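You operate a simulated robot arm through the tools that you are given. There is no shell and no other tool.

You are at the controls of a simulated robot arm. One attempt, no reset.

Task
Shut the vice, slide the clamped steel sleeve onto the shaft and clamp the brass one instead.
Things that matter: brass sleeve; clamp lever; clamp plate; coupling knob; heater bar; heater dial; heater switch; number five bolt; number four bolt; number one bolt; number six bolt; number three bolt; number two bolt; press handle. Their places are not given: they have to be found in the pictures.

It is judged by the outcome, as a careful person would: the job done as asked, and still so three seconds after it is handed in. It fails if anything else is knocked over, pushed out of place, dropped, spilled or broken.

Robot
A 7-joint arm with a two-finger parallel gripper, fixed in place. Base frame: the origin is at the foot of the arm, x ahead of it, y to its left, z up. Units: mm, degrees, N and s.
With the tool pointing down near the work surface it reaches from about 480 to 920 mm from the base axis. Its first joint turns from -115.0 to 115.0 degrees. Payload 3.91 kg.
Tool frame: the origin (TCP) lies between the finger pads and is the grasp point; the fingertips stand 30 mm ahead of it; z points along the fingers, y is the line along which they close. Largest opening 110 mm; finger width 20, thickness 10; the body of the gripper, 48 by 112 mm, starts 55 mm behind the TCP.
Orientation is that of the tool frame in the base frame, as [roll, pitch, yaw] about the fixed x, y, z axes, in that order (R = Rz(yaw) Ry(pitch) Rx(roll)). With the fingers straight down and closing along the base's y, the tool's x points along the base's -x, its y along +y and its z along -z.

Tools
- The arm moves only by the tool play_rows. Its argument "deltas" is a list of rows, each an object (a shift or turn left out is 0, a gripper value left out holds the last) with "offset": the shift along the tool's x, y, z in cm, a list of three; "angular": the turn, a rotation vector about the tool's x, y, z in degrees, a list of three; "gripper": the opening, from 0 (shut) to 1 (fully open). In form: [{"offset": [x, y, z], "angular": [wx, wy, wz], "gripper": gripper}, ...]. A call has 1 to 20 rows; each row shifts and turns the commanded pose from where the row before left it, along the tool's axes as they then stand. Each row takes 0.2 s and may step no farther than 50 mm and 8.6 degrees from the row before; otherwise, or with a gripper value out of range, the whole call is refused. Where a pose cannot be reached the arm comes as near as it can. A force on the tool above 40 N (or 10 N above the force at the start of the call, whichever is more), or a blocked arm, ends the call early, and 0.2 s more pass. Each finger travels about 153 mm/s and halts on what it meets, pressing with about 28 N; the grip force reading is that of the motor and also rises with nothing between the fingers. The clock runs only during rows and for 0.2 s after the last one: add rows that do not move to give the fingers time. It gives the time, the measured TCP pose, the force on the tool (base axes), the opening and the grip force at its end, in the units of the frame above (readings bear some noise), with the torque about the TCP (base axes, N m) and any sound that the robot's microphone picked up, and new pictures: "show" is both (left out), scene, wrist or none.
- Cameras (640 x 400 px; columns grow to the right, rows downward): "scene" is fixed at [399, -652.1, 1427.2]; the picture's right is [0.96, -0.29, 0.00], its down [-0.18, -0.60, -0.78] and it looks along [0.23, 0.75, -0.63] (base axes); focal length 236 px, centre (320, 200). "wrist" rides on the gripper at [72, 17, -103] in the tool frame; the picture's right is [-0.23, 0.97, 0.00], its down [-0.76, -0.18, -0.62] and it looks along [-0.61, -0.14, 0.78] (tool axes); focal length 222 px, centre (320, 200).
- raise_lower(by): slides the trunk up (or, below 0, down) by that many mm; the arm rides with it, the base frame stays. It gives what a move gives, with no picture.
- pixel_to_xyz(camera, pixels): for up to 12 pixels [column, row] of the newest picture of that camera ("zoom" is the newest enlarged one), the place [x, y, z] in the base frame of the surface seen there, good to about 2 mm. The clock stands still meanwhile.
- zoom(camera, box): a new picture of the part [left, top, right, bottom] of that camera's present view, enlarged. The clock stands still meanwhile.
- hand_in(): hands the job in; it is judged then, once.

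Unless the task says otherwise, let go and move clear before handing in.

The tools are called after ">>>" as a command line: name --argument value ..., lists and objects as JSON in quotes. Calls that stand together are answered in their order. play_rows: Moves the arm, as the interface text tells. Its arguments: {"type":"object","properties":{"deltas":{"type":"array","items":{"type":"object","properties":{"offset":{"type":"array","items":{"type":"number"}},"angular":{"type":"array","items":{"type":"number"}},"gripper":{"type":"number"}}}},"show":{"type":"string","enum":["both","scene","wrist","none"]}},"required":["deltas"]} The other tools are called the same way: raise_lower (by) slides the trunk up or down; pixel_to_xyz (camera, pixels) gives the place of the surface under pixels of a picture; zoom (camera, box) takes an enlarged picture of a part of a camera's view; hand_in () hands the job in.

At the start:

```text
time: 0.0
tcp_pos: [433.6, 207.4, 1222.3]
tcp_rot: [-179.9, 0.0, 179.9]
ft_force: [-1.0, 0.7, 0.2]
ft_torque: [-0.03, 0.01, 0.02]
finger_gap: 110.0
grip_force: 0.0
trunk travel left (down, up): [-775.0, 215.0]
```

scene: 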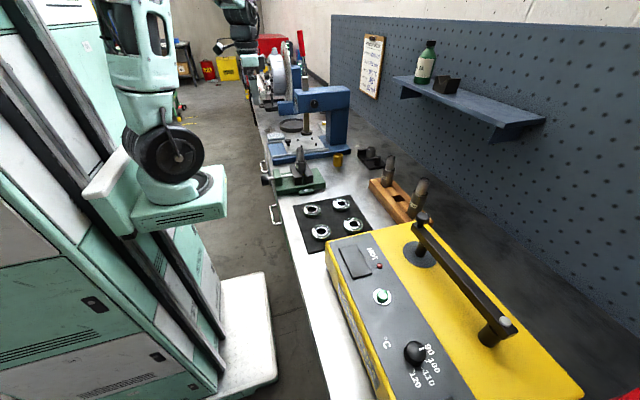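
wrist: 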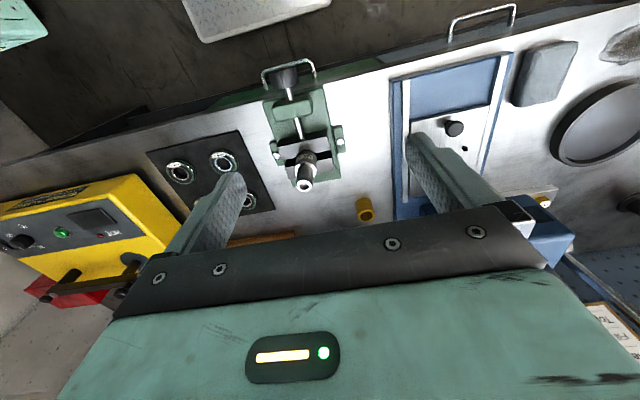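

The pictures show a bench with a yellow heater, a green vice around scene (297,178) and a blue press around (310,120). I'll zoom in to tell the parts apart.

>>> zoom --camera "scene" --box '[240, 130, 400, 230]'

>>> zoom --camera "scene" --box '[230, 30, 390, 130]'

>>> zoom --camera "wrist" --box '[220, 50, 400, 230]'

>>> zoom --camera "wrist" --box '[380, 0, 640, 230]'

>>> zoom --camera "scene" --box '[340, 160, 560, 400]'

```text
4.00 times, centred on (320, 180) of scene
```

zoom: 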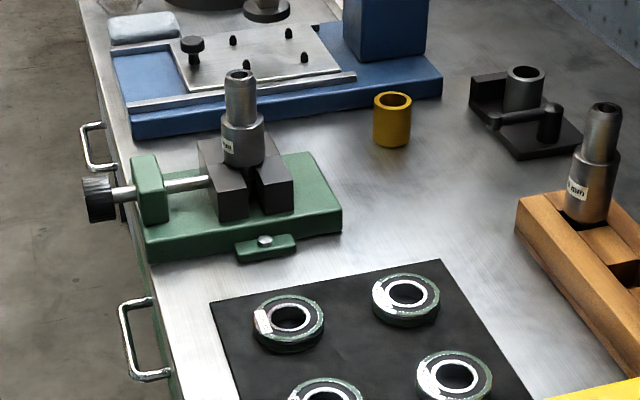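

```text
4.00 times, centred on (310, 80) of scene
```

zoom: 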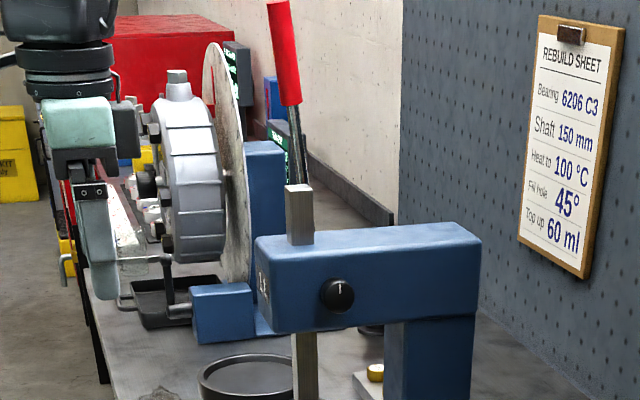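

```text
2.22 times, centred on (310, 140) of wrist
```

zoom: 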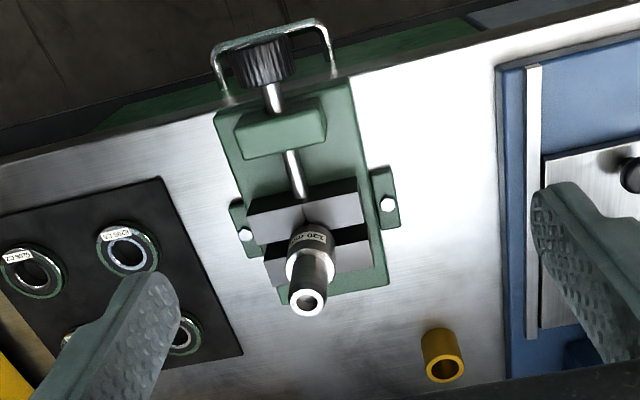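

```text
1.74 times, centred on (510, 115) of wrist
```

zoom: 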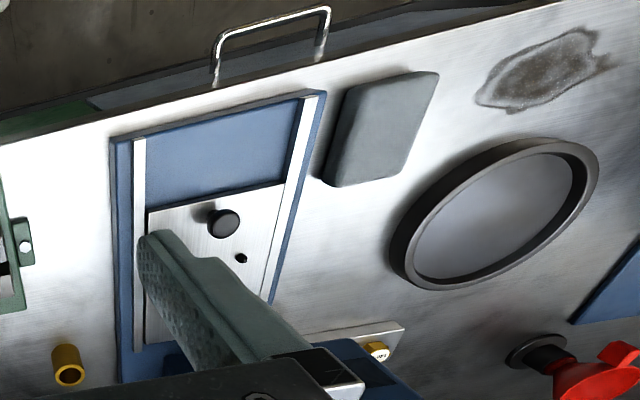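

```text
1.67 times, centred on (450, 280) of scene
```

zoom: 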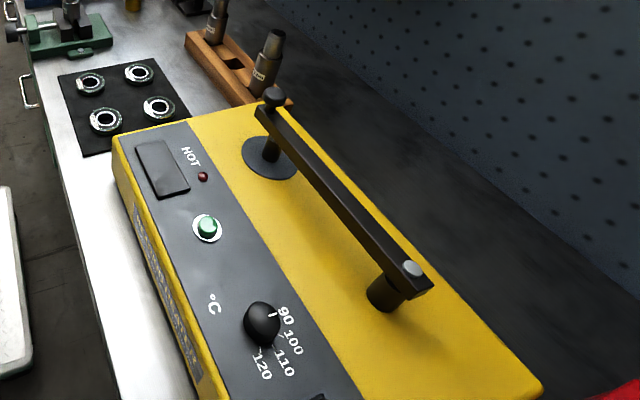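

The vice at wrist (300,165) holds a shaft and the jaw has a gap. The brass sleeve is at wrist (364,208) and the small clamp with the steel sleeve at scene (370,157). I'll get coordinates for them.

>>> zoom --camera "scene" --box '[340, 140, 400, 178]'

>>> pixel_to_xyz --camera "zoom" --pixels '[[320, 200]]'

>>> pixel_to_xyz --camera "scene" --pixels '[[338, 155], [338, 165], [371, 149], [371, 154], [377, 160], [300, 150], [300, 165], [264, 180], [275, 178], [294, 178], [306, 178], [360, 180]]'

```text
10.53 times, centred on (370, 159) of scene
```

zoom: 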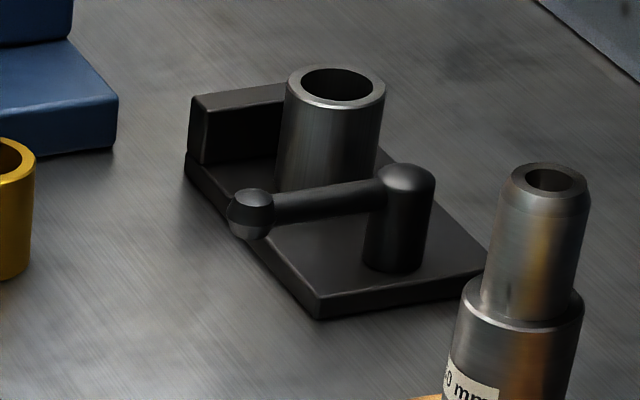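

```text
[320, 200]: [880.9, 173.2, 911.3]
```

```text
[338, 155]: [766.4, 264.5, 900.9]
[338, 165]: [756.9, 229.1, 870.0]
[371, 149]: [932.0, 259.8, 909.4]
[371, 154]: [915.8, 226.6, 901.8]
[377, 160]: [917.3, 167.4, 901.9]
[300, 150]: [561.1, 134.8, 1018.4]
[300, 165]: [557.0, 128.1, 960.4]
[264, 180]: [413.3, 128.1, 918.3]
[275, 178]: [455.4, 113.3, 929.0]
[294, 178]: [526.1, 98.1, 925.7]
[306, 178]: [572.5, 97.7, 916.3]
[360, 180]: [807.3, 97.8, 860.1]
```

Bench top is about z=860, the clamp is near (905,205), and the shaft stands near (560,130). Before moving I'll map the nearby obstacles (press head, rack shafts) and the clamp geometry.

>>> pixel_to_xyz --camera "scene" --pixels '[[315, 90], [347, 90], [300, 105], [318, 105], [305, 75], [390, 155], [422, 182], [388, 180], [300, 35], [430, 45], [450, 85], [510, 120]]'

>>> pixel_to_xyz --camera "zoom" --pixels '[[335, 72], [335, 106], [290, 90], [384, 95], [405, 172], [250, 205], [395, 260], [320, 300], [470, 260], [240, 110], [192, 165], [330, 230]]'

```text
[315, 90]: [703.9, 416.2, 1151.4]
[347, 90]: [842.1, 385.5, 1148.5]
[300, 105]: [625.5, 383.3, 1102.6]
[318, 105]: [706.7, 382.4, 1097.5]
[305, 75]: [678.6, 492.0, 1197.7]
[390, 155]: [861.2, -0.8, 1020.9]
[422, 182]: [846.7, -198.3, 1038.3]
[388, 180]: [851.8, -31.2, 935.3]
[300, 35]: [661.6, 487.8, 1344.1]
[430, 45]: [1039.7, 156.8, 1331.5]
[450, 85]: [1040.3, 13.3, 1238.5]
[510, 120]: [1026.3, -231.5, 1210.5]
```

```text
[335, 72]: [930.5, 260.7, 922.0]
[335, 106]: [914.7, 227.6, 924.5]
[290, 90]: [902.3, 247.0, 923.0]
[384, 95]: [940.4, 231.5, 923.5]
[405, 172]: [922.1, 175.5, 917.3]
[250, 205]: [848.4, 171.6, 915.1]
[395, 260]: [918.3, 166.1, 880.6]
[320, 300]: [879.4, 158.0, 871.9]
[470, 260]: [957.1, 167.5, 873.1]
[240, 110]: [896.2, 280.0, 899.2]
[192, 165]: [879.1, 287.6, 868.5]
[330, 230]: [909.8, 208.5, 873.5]
```

The steel sleeve's top is centred near (922,242,923). The clamp lever's pivot is near (920,174) and its ball near (848,172). I'll move the arm forward and somewhat higher than the parts to get a close wrist view.

>>> play_rows --deltas '[{"offset": [-4.5, 0, 1]}, {"offset": [-4.5, 0, 1]}, {"offset": [-4.5, 0, 1]}, {"offset": [-4.5, 0, 1]}, {"offset": [-4.5, 0, 1]}, {"offset": [0, 0, 0]}]'

```text
time: 1.4
tcp_pos: [659.1, 208.2, 1168.8]
tcp_rot: [-179.9, 0.0, -179.9]
ft_force: [-0.6, -0.2, 0.2]
ft_torque: [0.05, 0.01, 0.0]
finger_gap: 110.0
grip_force: 0.0
trunk travel left (down, up): [-775.0, 215.0]
```

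scene: 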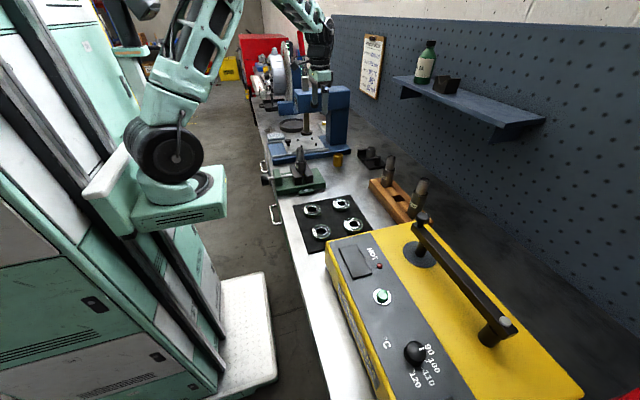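
wrist: 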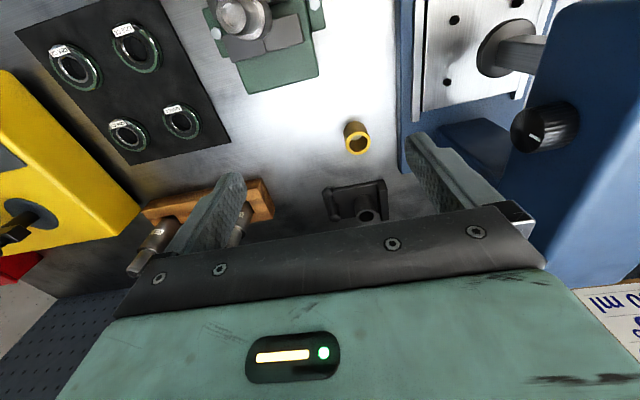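

The wrist view now shows the clamp at (360,200) and the vice at the top. I'll zoom into both.

>>> zoom --camera "wrist" --box '[310, 110, 410, 230]'

>>> zoom --camera "wrist" --box '[190, 0, 340, 110]'

>>> zoom --camera "scene" --box '[255, 140, 335, 200]'

```text
3.33 times, centred on (360, 170) of wrist
```

zoom: 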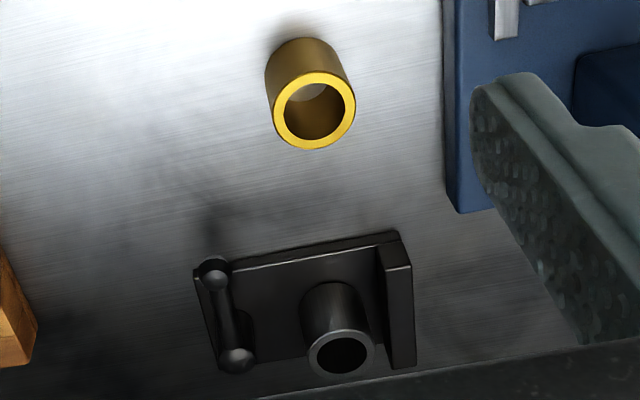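

```text
3.64 times, centred on (265, 55) of wrist
```

zoom: 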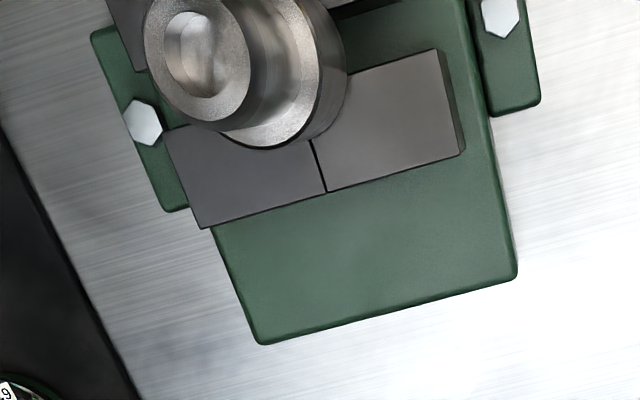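

```text
6.67 times, centred on (295, 170) of scene
```

zoom: 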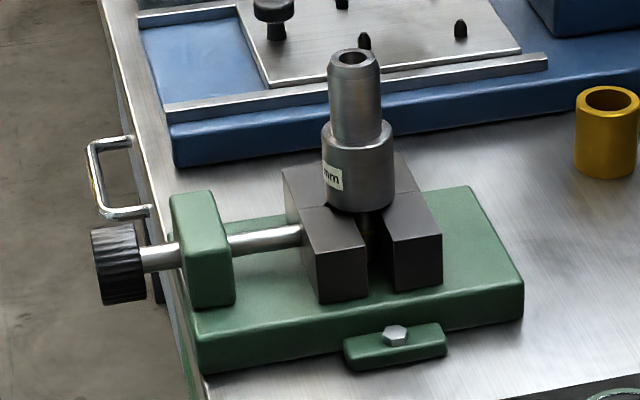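

The brass sleeve stands free, and the clamp holds the steel sleeve against a wall with a lever on a post. I'll move closer above it, to about (835,233,982), which clears the press head and rack shafts.

>>> play_rows --deltas '[{"offset": [-2.93, 0.42, 3.1]}, {"offset": [-2.93, 0.42, 3.1]}, {"offset": [-2.93, 0.42, 3.1]}, {"offset": [-2.93, 0.42, 3.1]}, {"offset": [-2.93, 0.42, 3.1]}, {"offset": [-2.93, 0.42, 3.1]}, {"offset": [0, 0, 0]}]'

>>> zoom --camera "wrist" --box '[200, 100, 440, 250]'

```text
time: 3.0
tcp_pos: [835.6, 230.8, 985.2]
tcp_rot: [-180.0, 0.0, 180.0]
ft_force: [-1.5, 0.4, 0.1]
ft_torque: [-0.02, -0.01, -0.03]
finger_gap: 109.9
grip_force: 0.1
trunk travel left (down, up): [-775.0, 215.0]
```

scene: 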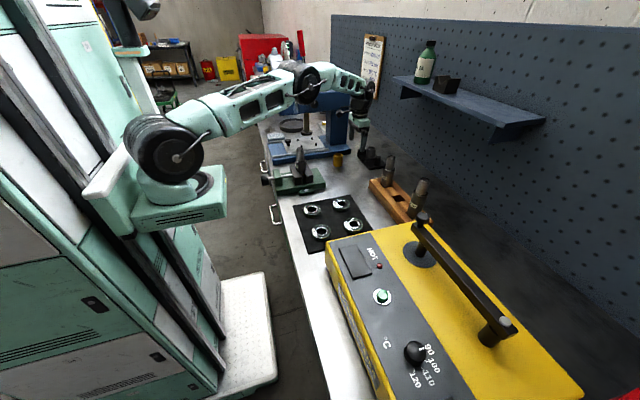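
wrist: 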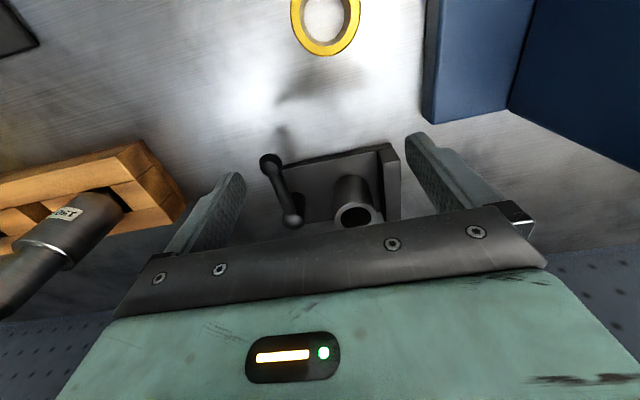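

```text
2.67 times, centred on (320, 175) of wrist
```

zoom: 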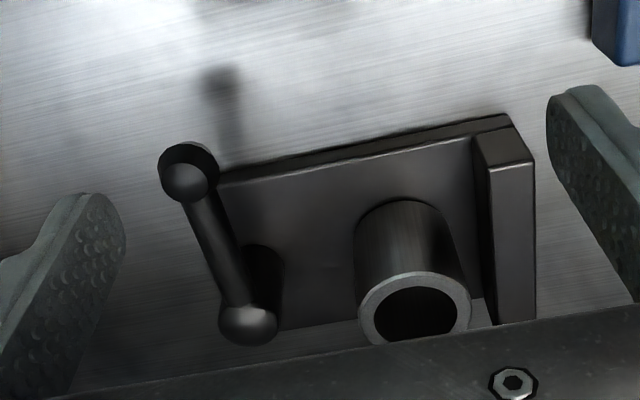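

This shows the clamp at close range: lever ball at zoom (188,180), hub at (248,320), sleeve at (415,300), wall at (510,200). I'll measure these points and the brass sleeve's rim.

>>> pixel_to_xyz --camera "zoom" --pixels '[[188, 185], [248, 322], [220, 250], [362, 315], [466, 305], [415, 276], [410, 205], [480, 170], [525, 170], [300, 170], [300, 300], [255, 260]]'

>>> pixel_to_xyz --camera "wrist" --pixels '[[296, 20], [356, 18], [325, 50], [300, 40], [349, 40], [353, 5], [297, 5], [430, 118], [440, 60]]'

```text
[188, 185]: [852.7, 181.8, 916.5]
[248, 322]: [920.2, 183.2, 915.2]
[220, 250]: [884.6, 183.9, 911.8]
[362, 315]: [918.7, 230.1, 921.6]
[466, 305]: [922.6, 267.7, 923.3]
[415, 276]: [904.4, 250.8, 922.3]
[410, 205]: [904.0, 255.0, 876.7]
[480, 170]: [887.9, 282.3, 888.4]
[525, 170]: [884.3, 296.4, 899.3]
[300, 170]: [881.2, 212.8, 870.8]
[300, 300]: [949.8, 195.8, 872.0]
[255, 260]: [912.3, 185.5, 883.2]
```

```text
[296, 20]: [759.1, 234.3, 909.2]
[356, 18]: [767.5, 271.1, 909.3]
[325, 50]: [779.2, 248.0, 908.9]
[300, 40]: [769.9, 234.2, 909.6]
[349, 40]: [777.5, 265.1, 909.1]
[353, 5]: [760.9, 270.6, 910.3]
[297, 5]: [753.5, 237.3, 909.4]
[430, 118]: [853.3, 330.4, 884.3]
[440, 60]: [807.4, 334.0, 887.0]
```

The steel sleeve is centred at about (921,249), OD 38, z 872–922; the brass one at about (761,253), top z 909. The vice must be shut first, so I'll measure it next.

>>> zoom --camera "scene" --box '[255, 140, 335, 200]'

>>> pixel_to_xyz --camera "zoom" --pixels '[[95, 255], [140, 255], [120, 230], [118, 290], [160, 258], [205, 250], [265, 240], [335, 250], [410, 245], [365, 290], [390, 280], [352, 58]]'

>>> pixel_to_xyz --camera "zoom" --pixels '[[330, 80], [380, 80], [355, 75], [323, 140], [392, 140], [357, 158], [340, 225], [405, 225], [300, 200], [430, 200], [450, 300], [400, 350]]'

```text
6.67 times, centred on (295, 170) of scene
```

zoom: 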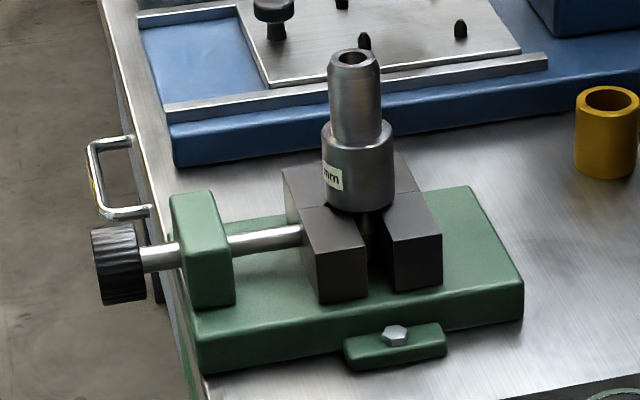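

```text
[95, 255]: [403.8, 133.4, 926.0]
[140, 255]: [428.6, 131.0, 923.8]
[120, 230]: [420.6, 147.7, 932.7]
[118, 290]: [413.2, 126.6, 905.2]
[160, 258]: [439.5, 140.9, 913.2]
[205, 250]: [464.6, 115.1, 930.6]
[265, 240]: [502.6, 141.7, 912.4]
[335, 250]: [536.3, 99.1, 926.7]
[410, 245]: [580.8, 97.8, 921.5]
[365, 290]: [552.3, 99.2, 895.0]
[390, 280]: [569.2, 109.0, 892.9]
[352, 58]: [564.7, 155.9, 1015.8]
```

```text
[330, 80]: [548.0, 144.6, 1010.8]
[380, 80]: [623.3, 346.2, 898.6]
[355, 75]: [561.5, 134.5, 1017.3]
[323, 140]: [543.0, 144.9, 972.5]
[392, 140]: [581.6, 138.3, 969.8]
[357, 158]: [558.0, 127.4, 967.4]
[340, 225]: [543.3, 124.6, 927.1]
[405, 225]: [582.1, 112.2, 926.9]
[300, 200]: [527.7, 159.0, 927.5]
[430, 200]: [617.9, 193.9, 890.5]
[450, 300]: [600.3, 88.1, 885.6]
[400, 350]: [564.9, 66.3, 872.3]
```

The knob spans x 404–429 with its axis near (y 148, z 914). The jaws leave a gap of about 15 mm around the shaft, which is centred near (562,149). I'll go back up and look at the vice from closer.

>>> play_rows --deltas '[{"offset": [0, 0, -4.5]}, {"offset": [0, 0, -4.5]}, {"offset": [2, 0, -3]}, {"offset": [4.2, -1, 0]}, {"offset": [4.2, -1, 0]}, {"offset": [4.2, -1, 0]}, {"offset": [4.2, -1, 0]}, {"offset": [4.2, -1, 0]}, {"offset": [4.2, -1, 0]}, {"offset": [4.2, -1, 0]}, {"offset": [3.5, -1, 0]}, {"offset": [0, 0, 0]}]'

>>> zoom --camera "wrist" --box '[200, 0, 440, 150]'

```text
time: 5.6
tcp_pos: [485.9, 150.4, 1104.8]
tcp_rot: [180.0, 0.0, -179.9]
ft_force: [0.3, 0.2, 0.0]
ft_torque: [-0.01, 0.01, -0.01]
finger_gap: 110.0
grip_force: 0.1
trunk travel left (down, up): [-775.0, 215.0]
```

scene: 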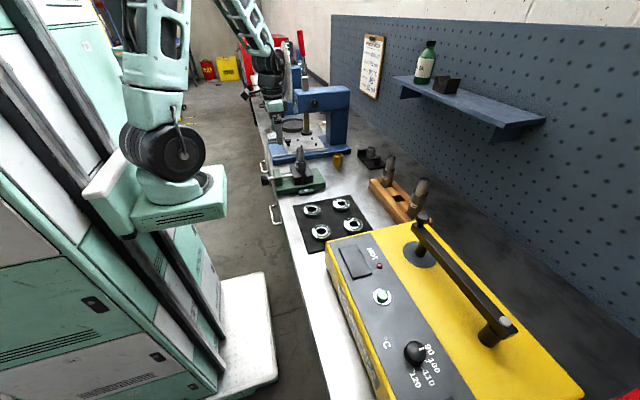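
wrist: 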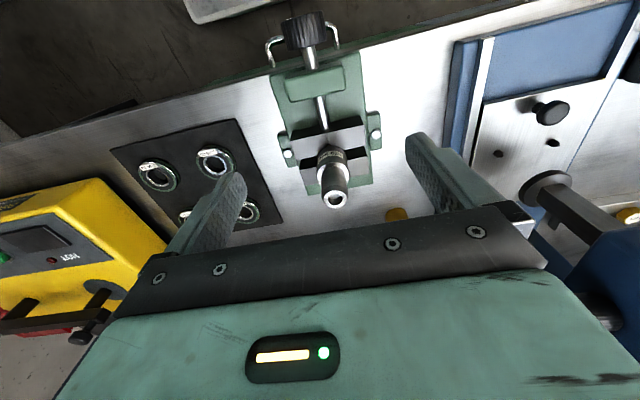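

```text
2.67 times, centred on (320, 75) of wrist
```

zoom: 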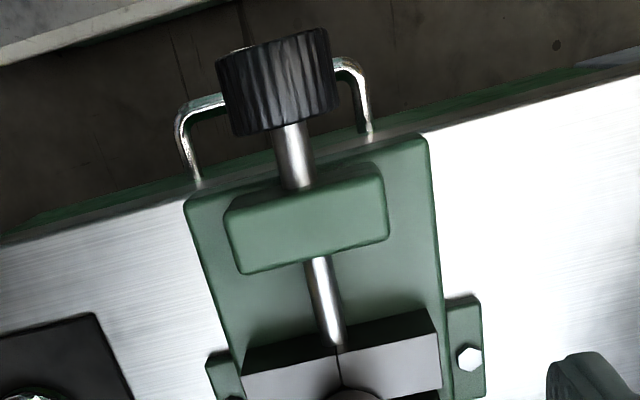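

The vice knob is now at wrist (304,30), with a bench handle just below it. I'll measure the knob and handle, and where the robot's shoulder sits.

>>> pixel_to_xyz --camera "zoom" --pixels '[[225, 80], [328, 80], [278, 80], [275, 45], [280, 125], [297, 160], [235, 225], [380, 215], [305, 215], [328, 300], [180, 130], [355, 75]]'

>>> pixel_to_xyz --camera "scene" --pixels '[[165, 150], [175, 185], [180, 210], [215, 200], [155, 90], [90, 190]]'

>>> pixel_to_xyz --camera "wrist" --pixels '[[336, 195], [334, 199], [322, 160], [346, 160], [322, 150], [300, 145], [365, 135], [308, 170], [368, 160], [270, 10]]'

```text
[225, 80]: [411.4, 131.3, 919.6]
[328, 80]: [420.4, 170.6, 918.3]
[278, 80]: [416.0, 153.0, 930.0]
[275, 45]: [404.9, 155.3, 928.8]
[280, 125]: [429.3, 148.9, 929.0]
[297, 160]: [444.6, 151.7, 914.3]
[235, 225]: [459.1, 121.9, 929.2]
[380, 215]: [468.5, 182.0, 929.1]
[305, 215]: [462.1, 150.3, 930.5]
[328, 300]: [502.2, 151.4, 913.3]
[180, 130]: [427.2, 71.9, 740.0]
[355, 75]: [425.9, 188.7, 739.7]
```

```text
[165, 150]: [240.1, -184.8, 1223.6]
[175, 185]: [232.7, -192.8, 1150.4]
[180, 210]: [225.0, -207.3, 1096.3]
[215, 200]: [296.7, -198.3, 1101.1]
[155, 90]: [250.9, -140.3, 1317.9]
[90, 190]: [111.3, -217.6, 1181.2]
```

```text
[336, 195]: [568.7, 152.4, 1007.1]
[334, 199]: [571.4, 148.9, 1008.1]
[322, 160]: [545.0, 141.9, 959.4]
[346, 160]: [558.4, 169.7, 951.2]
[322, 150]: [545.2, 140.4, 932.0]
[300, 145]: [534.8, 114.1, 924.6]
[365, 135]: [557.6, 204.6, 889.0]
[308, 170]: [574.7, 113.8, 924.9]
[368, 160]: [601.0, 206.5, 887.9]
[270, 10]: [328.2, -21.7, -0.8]
```

The knob's axis is about y=151, z=911 with a radius near 19, and there's free air beneath it. I'll try reaching it from above, stopping first at about (416,151,1000).

>>> play_rows --deltas '[{"offset": [2.3, 0, 0]}, {"offset": [2.3, 0, 0]}, {"offset": [2.4, 0, 0]}, {"offset": [0, 0, 3.5]}, {"offset": [0, 0, 3.5]}, {"offset": [0, 0, 3.5]}, {"offset": [0, 0, 0]}]'

```text
time: 7.2
tcp_pos: [418.0, 151.5, 998.0]
tcp_rot: [-180.0, 0.0, -179.9]
ft_force: [0.4, -0.2, 0.1]
ft_torque: [0.02, 0.0, -0.01]
finger_gap: 110.0
grip_force: 0.1
trunk travel left (down, up): [-775.0, 215.0]
```

scene: 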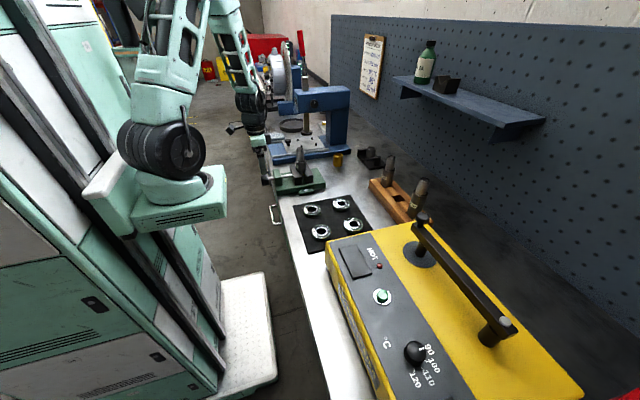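
wrist: 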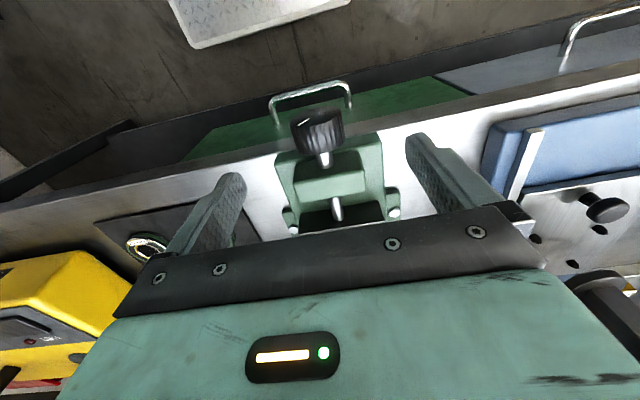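

The pose above the knob was reached. I'll lower so the pads straddle the knob at z≈911, grip it, and turn a little in the tightening direction (+ about base x) to see how it responds.

>>> play_rows --deltas '[{"offset": [0.2, 0, 3], "gripper": 0.6}, {"offset": [0, 0, 3]}, {"offset": [0, 0, 2.7]}, {"offset": [0, 0, 0], "gripper": 0}, {"offset": [0, 0, 0]}, {"offset": [0, 0, 0]}]'

```text
time: 8.6
tcp_pos: [414.3, 150.0, 914.0]
tcp_rot: [180.0, 0.0, 180.0]
ft_force: [-4.1, 5.0, -7.8]
ft_torque: [0.05, -1.16, -0.55]
finger_gap: 45.6
grip_force: 44.8
trunk travel left (down, up): [-775.0, 215.0]
```

scene: 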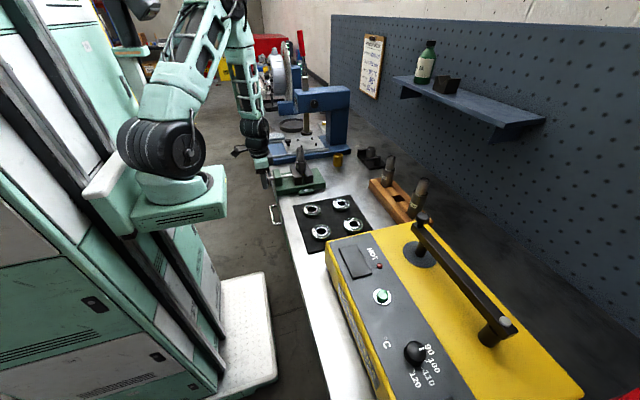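
wrist: 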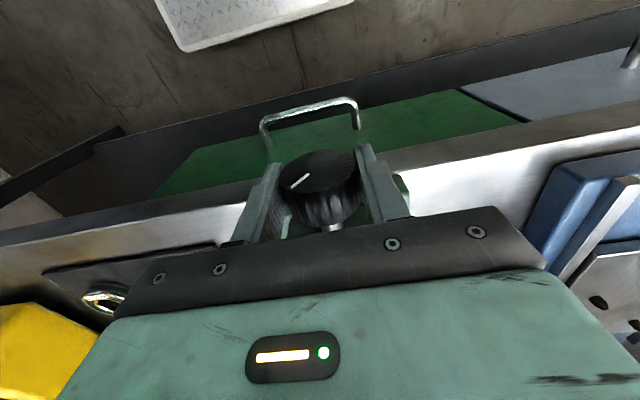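

The fingers hold the knob (gap 45.6, so radius about 23 and axis z about 908), and a white mark on its end face shows at wrist (300,180). I'll re-centre 6 mm lower, re-grip and turn it about +32° around base x.

>>> play_rows --deltas '[{"gripper": 0.55}, {"offset": [0, 0.1, 0.6]}, {"gripper": 0}, {"offset": [0, 0, 0]}, {"angular": [-8, 0, 0]}, {"angular": [-8, 0, 0]}, {"angular": [-8, 0, 0]}, {"angular": [-8, 0, 0]}, {"offset": [0, 0, 0]}]'

```text
time: 10.6
tcp_pos: [414.0, 150.8, 906.0]
tcp_rot: [148.2, -0.1, 179.9]
ft_force: [3.4, -13.8, 13.7]
ft_torque: [0.01, 0.0, 0.72]
finger_gap: 45.1
grip_force: 44.8
trunk travel left (down, up): [-775.0, 215.0]
stopped in row 9: the force on the tool passed its limit at 41 N (the readings are from after the stop); the commanded pose is now the measured one
```

scene: 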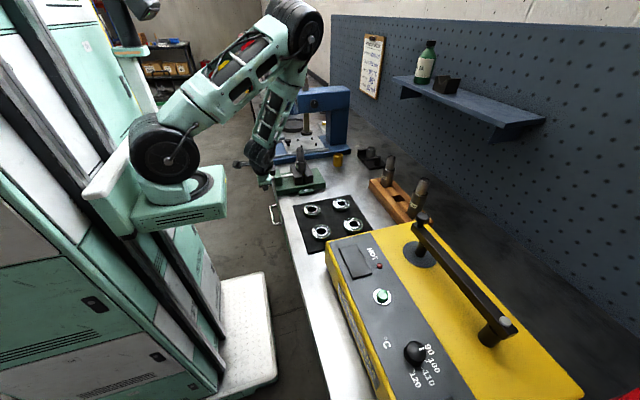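
wrist: 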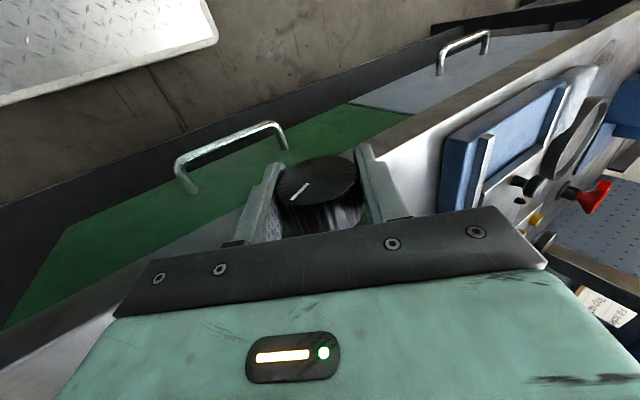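

The mark stayed fixed between the fingers through the 32° turn, so the knob does turn. I'll check whether the jaw moved and which way.

>>> zoom --camera "scene" --box '[255, 140, 335, 200]'

>>> pixel_to_xyz --camera "zoom" --pixels '[[335, 250], [365, 265], [380, 265], [385, 250], [410, 245], [317, 270]]'

```text
6.67 times, centred on (295, 170) of scene
```

zoom: 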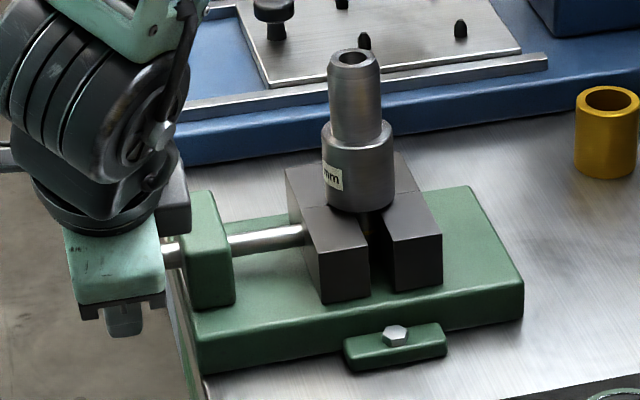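

```text
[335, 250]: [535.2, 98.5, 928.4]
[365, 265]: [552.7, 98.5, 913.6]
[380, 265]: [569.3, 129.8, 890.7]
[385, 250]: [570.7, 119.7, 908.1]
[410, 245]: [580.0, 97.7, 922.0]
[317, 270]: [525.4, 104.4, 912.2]
```

The moving jaw advanced about 2 mm toward the fixed one, so this is the right direction and the lead is coarse. I'll turn a further 16°, following the knob in x, then release, swing back and re-grip.

>>> play_rows --deltas '[{"offset": [-0.05, 0, 0], "angular": [-8, 0, 0]}, {"offset": [-0.05, 0, 0], "angular": [-8, 0, 0]}, {"offset": [0, 0, 0]}, {"gripper": 0.6}, {"offset": [0, 0, 0]}, {"angular": [8, 0, 0]}, {"angular": [8, 0, 0]}, {"angular": [8, 0, 0]}, {"angular": [8, 0, 0]}, {"angular": [8, 0, 0]}, {"angular": [8, 0, 0]}, {"offset": [0, 0, 0]}]'

```text
time: 13.2
tcp_pos: [418.4, 153.9, 902.8]
tcp_rot: [-179.6, -0.2, 179.8]
ft_force: [0.1, -0.1, 0.2]
ft_torque: [0.0, 0.01, 0.0]
finger_gap: 65.9
grip_force: 0.0
out of reach, approached as far as the arm can: row 1
trunk travel left (down, up): [-775.0, 215.0]
```

scene: 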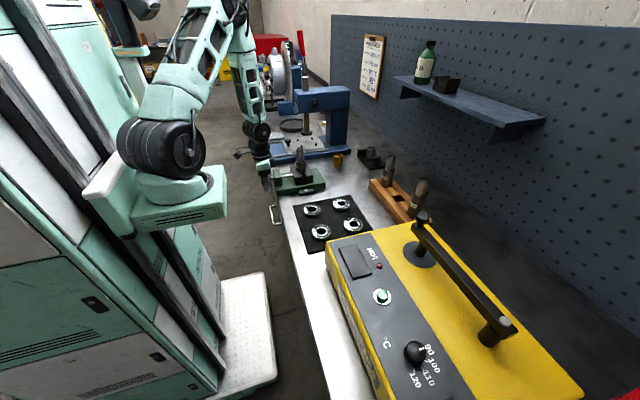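
wrist: 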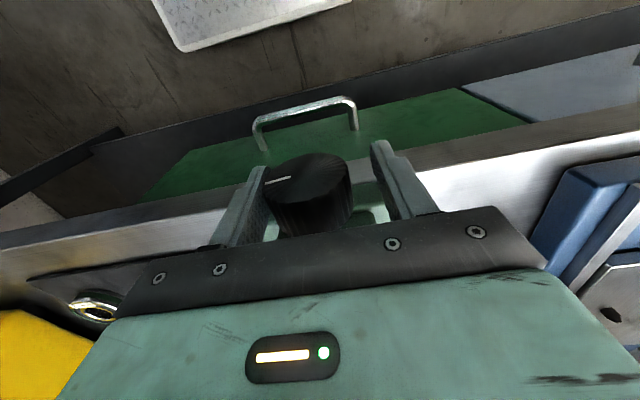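

The mark has rotated further, and the open gripper is back upright with the knob between its fingers. I'll re-centre, swing 40° the other way, grip, and turn through 40° with some follow in x.

>>> play_rows --deltas '[{"offset": [0, -0.3, -0.5]}, {"angular": [8, 0, 0]}, {"angular": [8, 0, 0]}, {"angular": [8, 0, 0]}, {"angular": [8, 0, 0]}, {"angular": [8, 0, 0]}, {"offset": [0, 0, 0]}]'

```text
time: 14.8
tcp_pos: [418.7, 152.2, 908.8]
tcp_rot: [-139.6, -0.1, 179.8]
ft_force: [0.0, 0.5, 0.2]
ft_torque: [-0.01, 0.02, 0.01]
finger_gap: 65.9
grip_force: 0.0
trunk travel left (down, up): [-775.0, 215.0]
```

scene: 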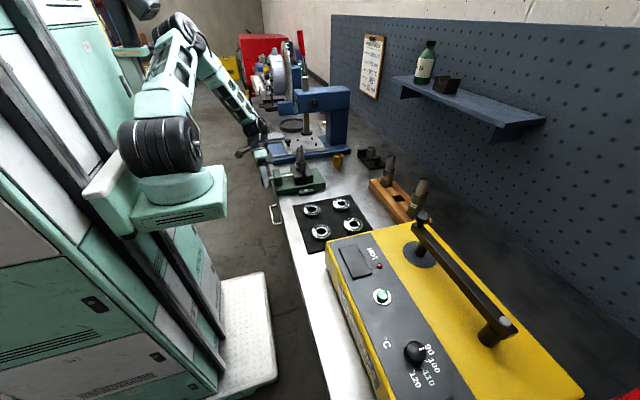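
wrist: 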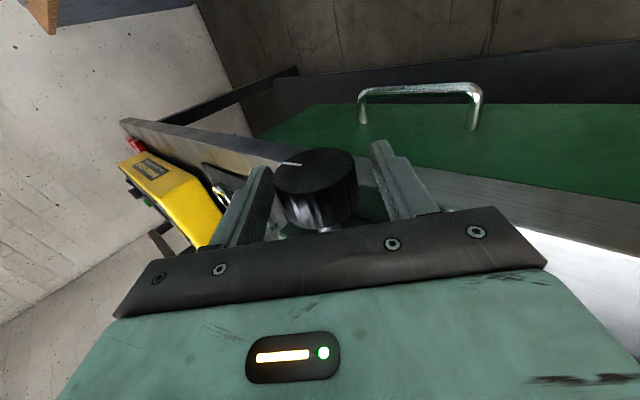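

The swung pose has the knob between the fingers without contact. Now I grip and turn 64° in the tightening direction.

>>> play_rows --deltas '[{"gripper": 0}, {"offset": [0, 0, 0]}, {"offset": [-0.05, 0, 0], "angular": [-8, 0, 0]}, {"offset": [-0.05, 0, 0], "angular": [-8, 0, 0]}, {"offset": [-0.05, 0, 0], "angular": [-8, 0, 0]}, {"offset": [-0.05, 0, 0], "angular": [-8, 0, 0]}, {"offset": [-0.05, 0, 0], "angular": [-8, 0, 0]}, {"offset": [-0.05, 0, 0], "angular": [-8, 0, 0]}, {"offset": [-0.05, 0, 0], "angular": [-8, 0, 0]}, {"offset": [-0.05, 0, 0], "angular": [-8, 0, 0]}, {"offset": [0, 0, 0]}]'

>>> zoom --camera "scene" --box '[255, 140, 335, 200]'

```text
time: 17.1
tcp_pos: [420.4, 150.4, 907.9]
tcp_rot: [156.4, -0.6, -179.9]
ft_force: [-20.3, -24.4, -10.2]
ft_torque: [-0.01, 0.86, 0.73]
finger_gap: 44.7
grip_force: 45.0
trunk travel left (down, up): [-775.0, 215.0]
```

scene: 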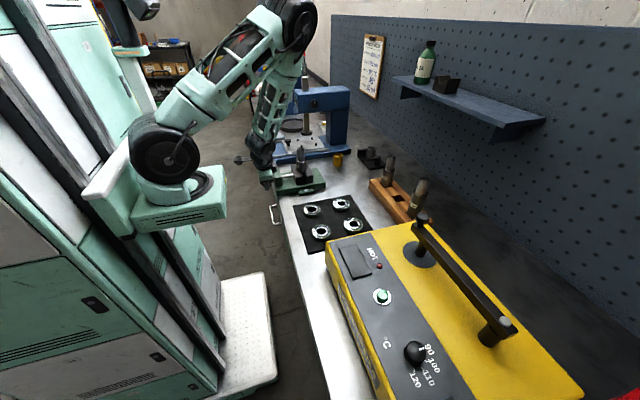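
wrist: 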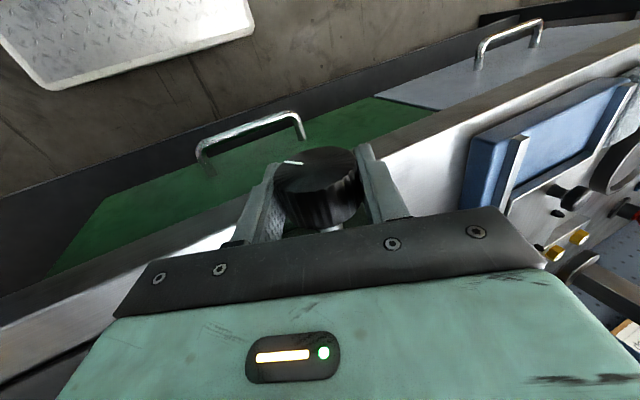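

```text
6.67 times, centred on (295, 170) of scene
```

zoom: 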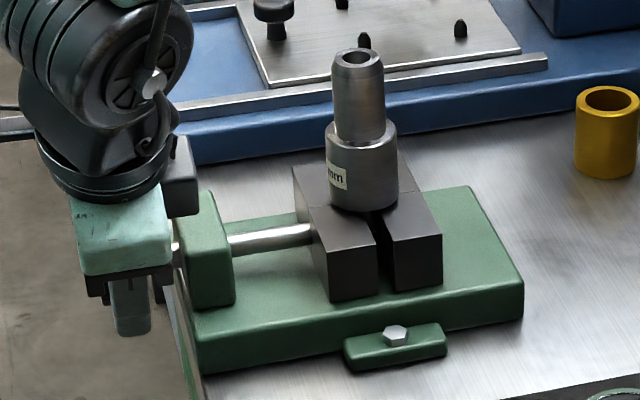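

The gap is narrowing and the shaft is moving with the jaw and staying upright. I'll release, swing back and take another bite.

>>> play_rows --deltas '[{"gripper": 0.6}, {"offset": [0, 0, 0]}, {"angular": [8, 0, 0]}, {"angular": [8, 0, 0]}, {"angular": [8, 0, 0]}, {"angular": [8, 0, 0]}, {"angular": [8, 0, 0]}, {"angular": [8, 0, 0]}, {"angular": [8, 0, 0]}, {"angular": [8, 0, 0]}, {"offset": [0, 0, 0]}]'

```text
time: 19.6
tcp_pos: [422.7, 153.3, 908.7]
tcp_rot: [-139.8, 0.0, 179.8]
ft_force: [0.1, 0.7, 0.4]
ft_torque: [0.01, 0.0, 0.01]
finger_gap: 66.1
grip_force: 0.1
trunk travel left (down, up): [-775.0, 215.0]
```

scene: 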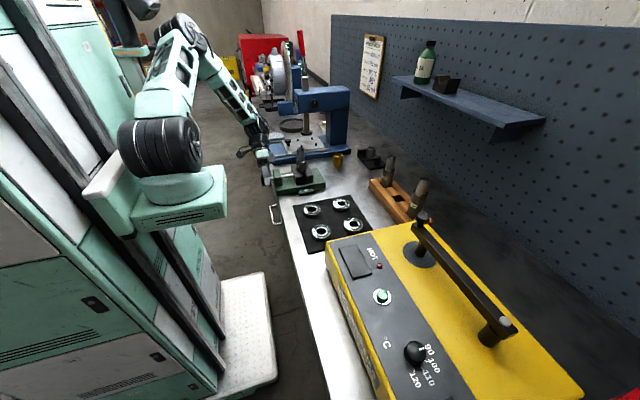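
wrist: 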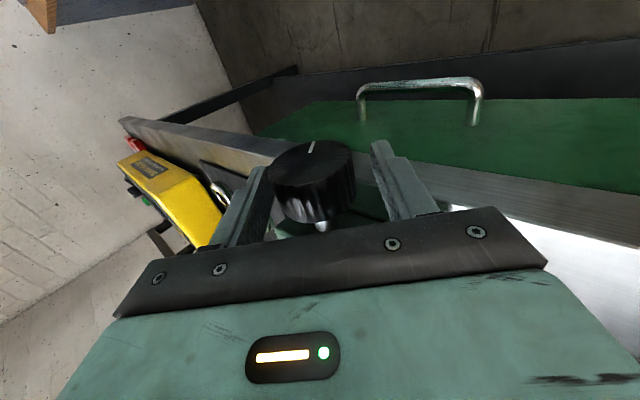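

The knob is slightly left of the fingers' middle, so I'll shift 2 mm and then grip and turn 72°.

>>> play_rows --deltas '[{"offset": [0, -0.2, 0]}, {"gripper": 0}, {"offset": [0, 0, 0]}, {"offset": [-0.03, 0, 0], "angular": [-8, 0, 0]}, {"offset": [-0.03, 0, 0], "angular": [-8, 0, 0]}, {"offset": [-0.03, 0, 0], "angular": [-8, 0, 0]}, {"offset": [-0.03, 0, 0], "angular": [-8, 0, 0]}, {"offset": [-0.03, 0, 0], "angular": [-8, 0, 0]}, {"offset": [-0.03, 0, 0], "angular": [-8, 0, 0]}, {"offset": [-0.03, 0, 0], "angular": [-8, 0, 0]}, {"offset": [-0.03, 0, 0], "angular": [-8, 0, 0]}, {"offset": [0, 0, 0]}]'

>>> zoom --camera "scene" --box '[255, 140, 335, 200]'

```text
time: 22.1
tcp_pos: [424.6, 149.8, 909.0]
tcp_rot: [156.2, -0.3, 179.9]
ft_force: [-6.7, -9.7, -15.0]
ft_torque: [-0.36, 0.82, 0.5]
finger_gap: 45.3
grip_force: 44.9
trunk travel left (down, up): [-775.0, 215.0]
```

scene: 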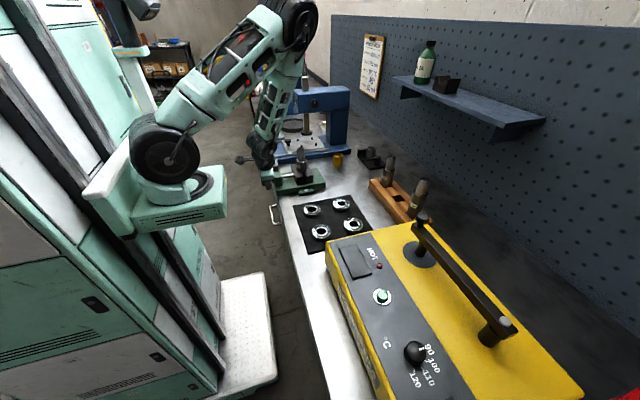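
wrist: 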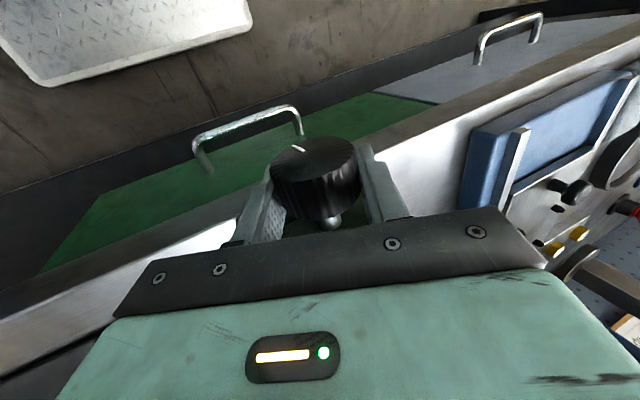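

```text
6.67 times, centred on (295, 170) of scene
```

zoom: 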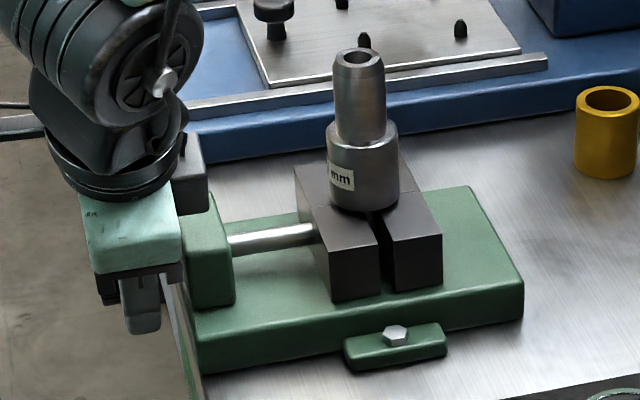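

The jaw advanced only slightly this time, and the mark lagged by some 20° in the fingers, which suggests the jaws are closing on the shaft. I'll take one more bite to confirm it's tight.

>>> play_rows --deltas '[{"gripper": 0.6}, {"offset": [0, 0, 0]}, {"angular": [8, 0, 0]}, {"angular": [8, 0, 0]}, {"angular": [8, 0, 0]}, {"angular": [8, 0, 0]}, {"angular": [8, 0, 0]}, {"angular": [8, 0, 0]}, {"angular": [8, 0, 0]}, {"angular": [8, 0, 0]}, {"gripper": 0}, {"offset": [0, 0, 0]}, {"offset": [0, 0, 0]}]' --show "wrist"

>>> play_rows --deltas '[{"angular": [-8, 0, 0]}, {"angular": [-8, 0, 0]}, {"angular": [-8, 0, 0]}, {"angular": [-8, 0, 0]}, {"angular": [-8, 0, 0]}, {"offset": [0, 0, 0]}]'

>>> zoom --camera "scene" --box '[255, 140, 335, 200]'

```text
time: 24.9
tcp_pos: [425.3, 150.5, 908.4]
tcp_rot: [-139.7, -0.2, 179.9]
ft_force: [-8.0, 2.7, -10.8]
ft_torque: [-0.41, -0.91, 0.95]
finger_gap: 45.2
grip_force: 45.1
trunk travel left (down, up): [-775.0, 215.0]
```

wrist: 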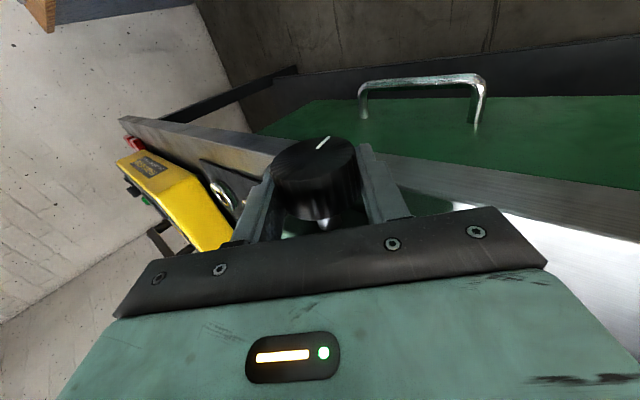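

```text
time: 26.4
tcp_pos: [426.6, 150.7, 909.4]
tcp_rot: [-179.8, -0.3, 179.7]
ft_force: [1.8, -8.9, 1.0]
ft_torque: [-0.25, 0.32, 0.19]
finger_gap: 45.5
grip_force: 44.8
trunk travel left (down, up): [-775.0, 215.0]
```

scene: 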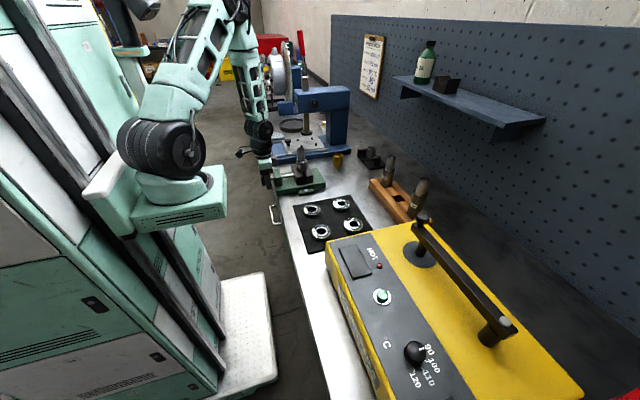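
wrist: 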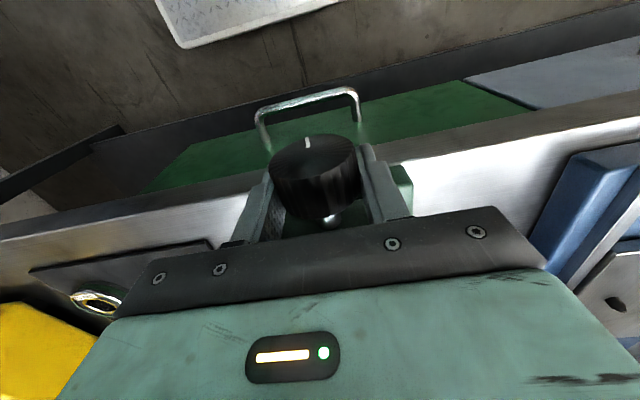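

```text
6.67 times, centred on (295, 170) of scene
```

zoom: 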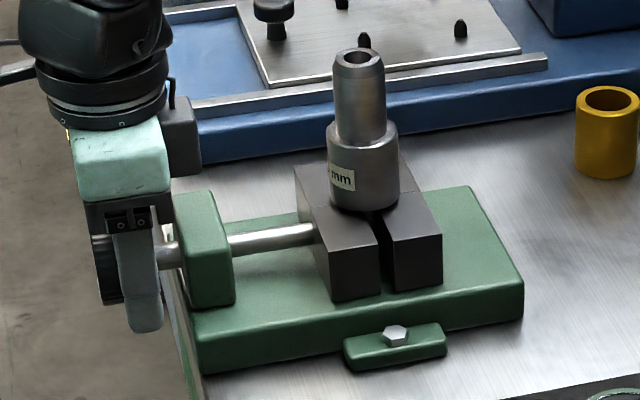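

The knob is lagging well behind the fingers and the jaw doesn't visibly move any more, so it's tightening. I'll finish this stroke to the end, release, and check that nothing springs back.

>>> play_rows --deltas '[{"angular": [-8, 0, 0]}, {"angular": [-8, 0, 0]}, {"angular": [-8, 0, 0]}, {"angular": [-8, 0, 0]}, {"offset": [0, 0, 0]}]' --show "wrist"

>>> zoom --camera "scene" --box '[255, 140, 335, 200]'

>>> play_rows --deltas '[{"gripper": 0.6}, {"offset": [0, 0, 0]}, {"offset": [0, 0, 0]}]'

>>> zoom --camera "scene" --box '[255, 140, 335, 200]'

```text
time: 27.6
tcp_pos: [425.8, 150.0, 908.9]
tcp_rot: [148.3, -0.2, 179.7]
ft_force: [4.4, -18.9, -14.5]
ft_torque: [-0.63, 0.52, 0.17]
finger_gap: 45.3
grip_force: 45.0
trunk travel left (down, up): [-775.0, 215.0]
```

wrist: 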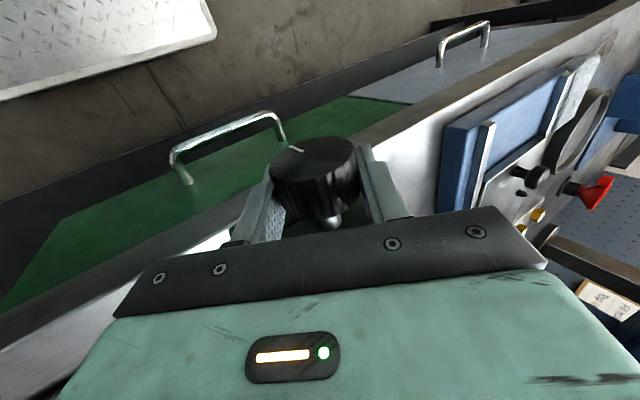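

```text
6.67 times, centred on (295, 170) of scene
```

zoom: 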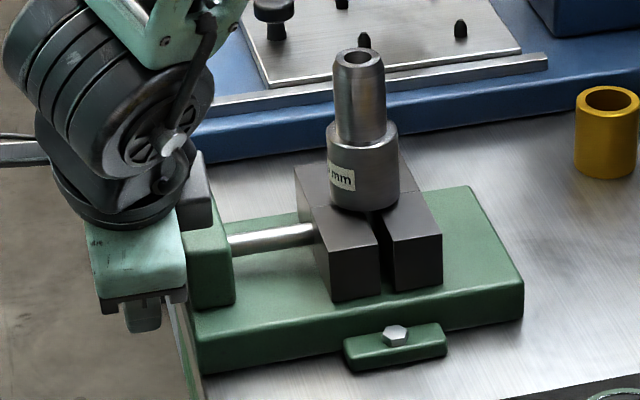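

```text
time: 28.4
tcp_pos: [423.7, 151.6, 909.2]
tcp_rot: [148.2, -0.1, 179.9]
ft_force: [-0.2, 0.0, 0.4]
ft_torque: [-0.03, 0.04, -0.01]
finger_gap: 66.1
grip_force: 0.0
trunk travel left (down, up): [-775.0, 215.0]
```

scene: 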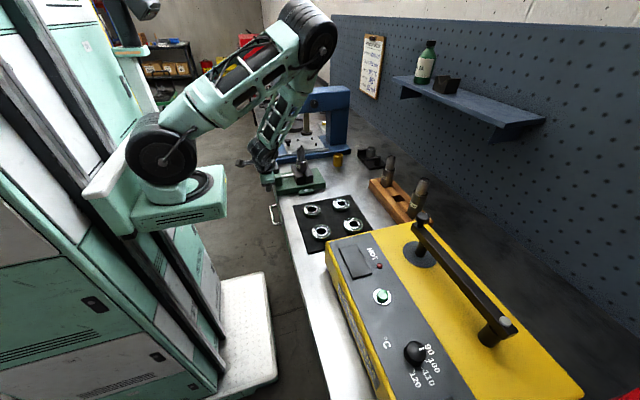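
wrist: 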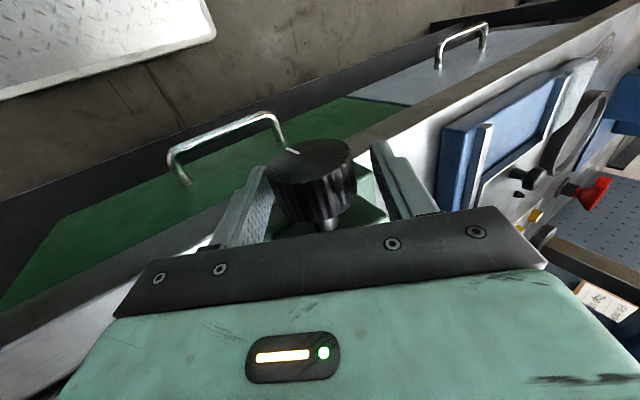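

```text
6.67 times, centred on (295, 170) of scene
```

zoom: 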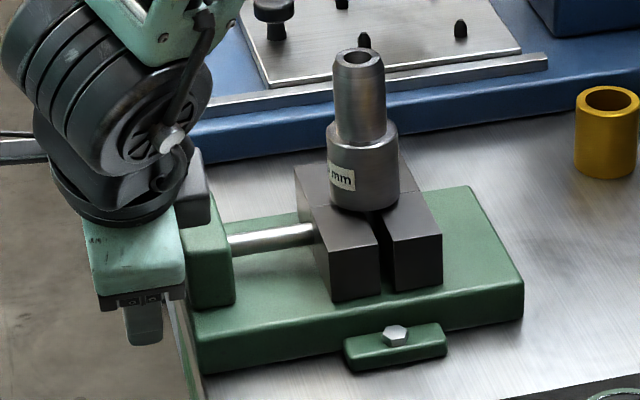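

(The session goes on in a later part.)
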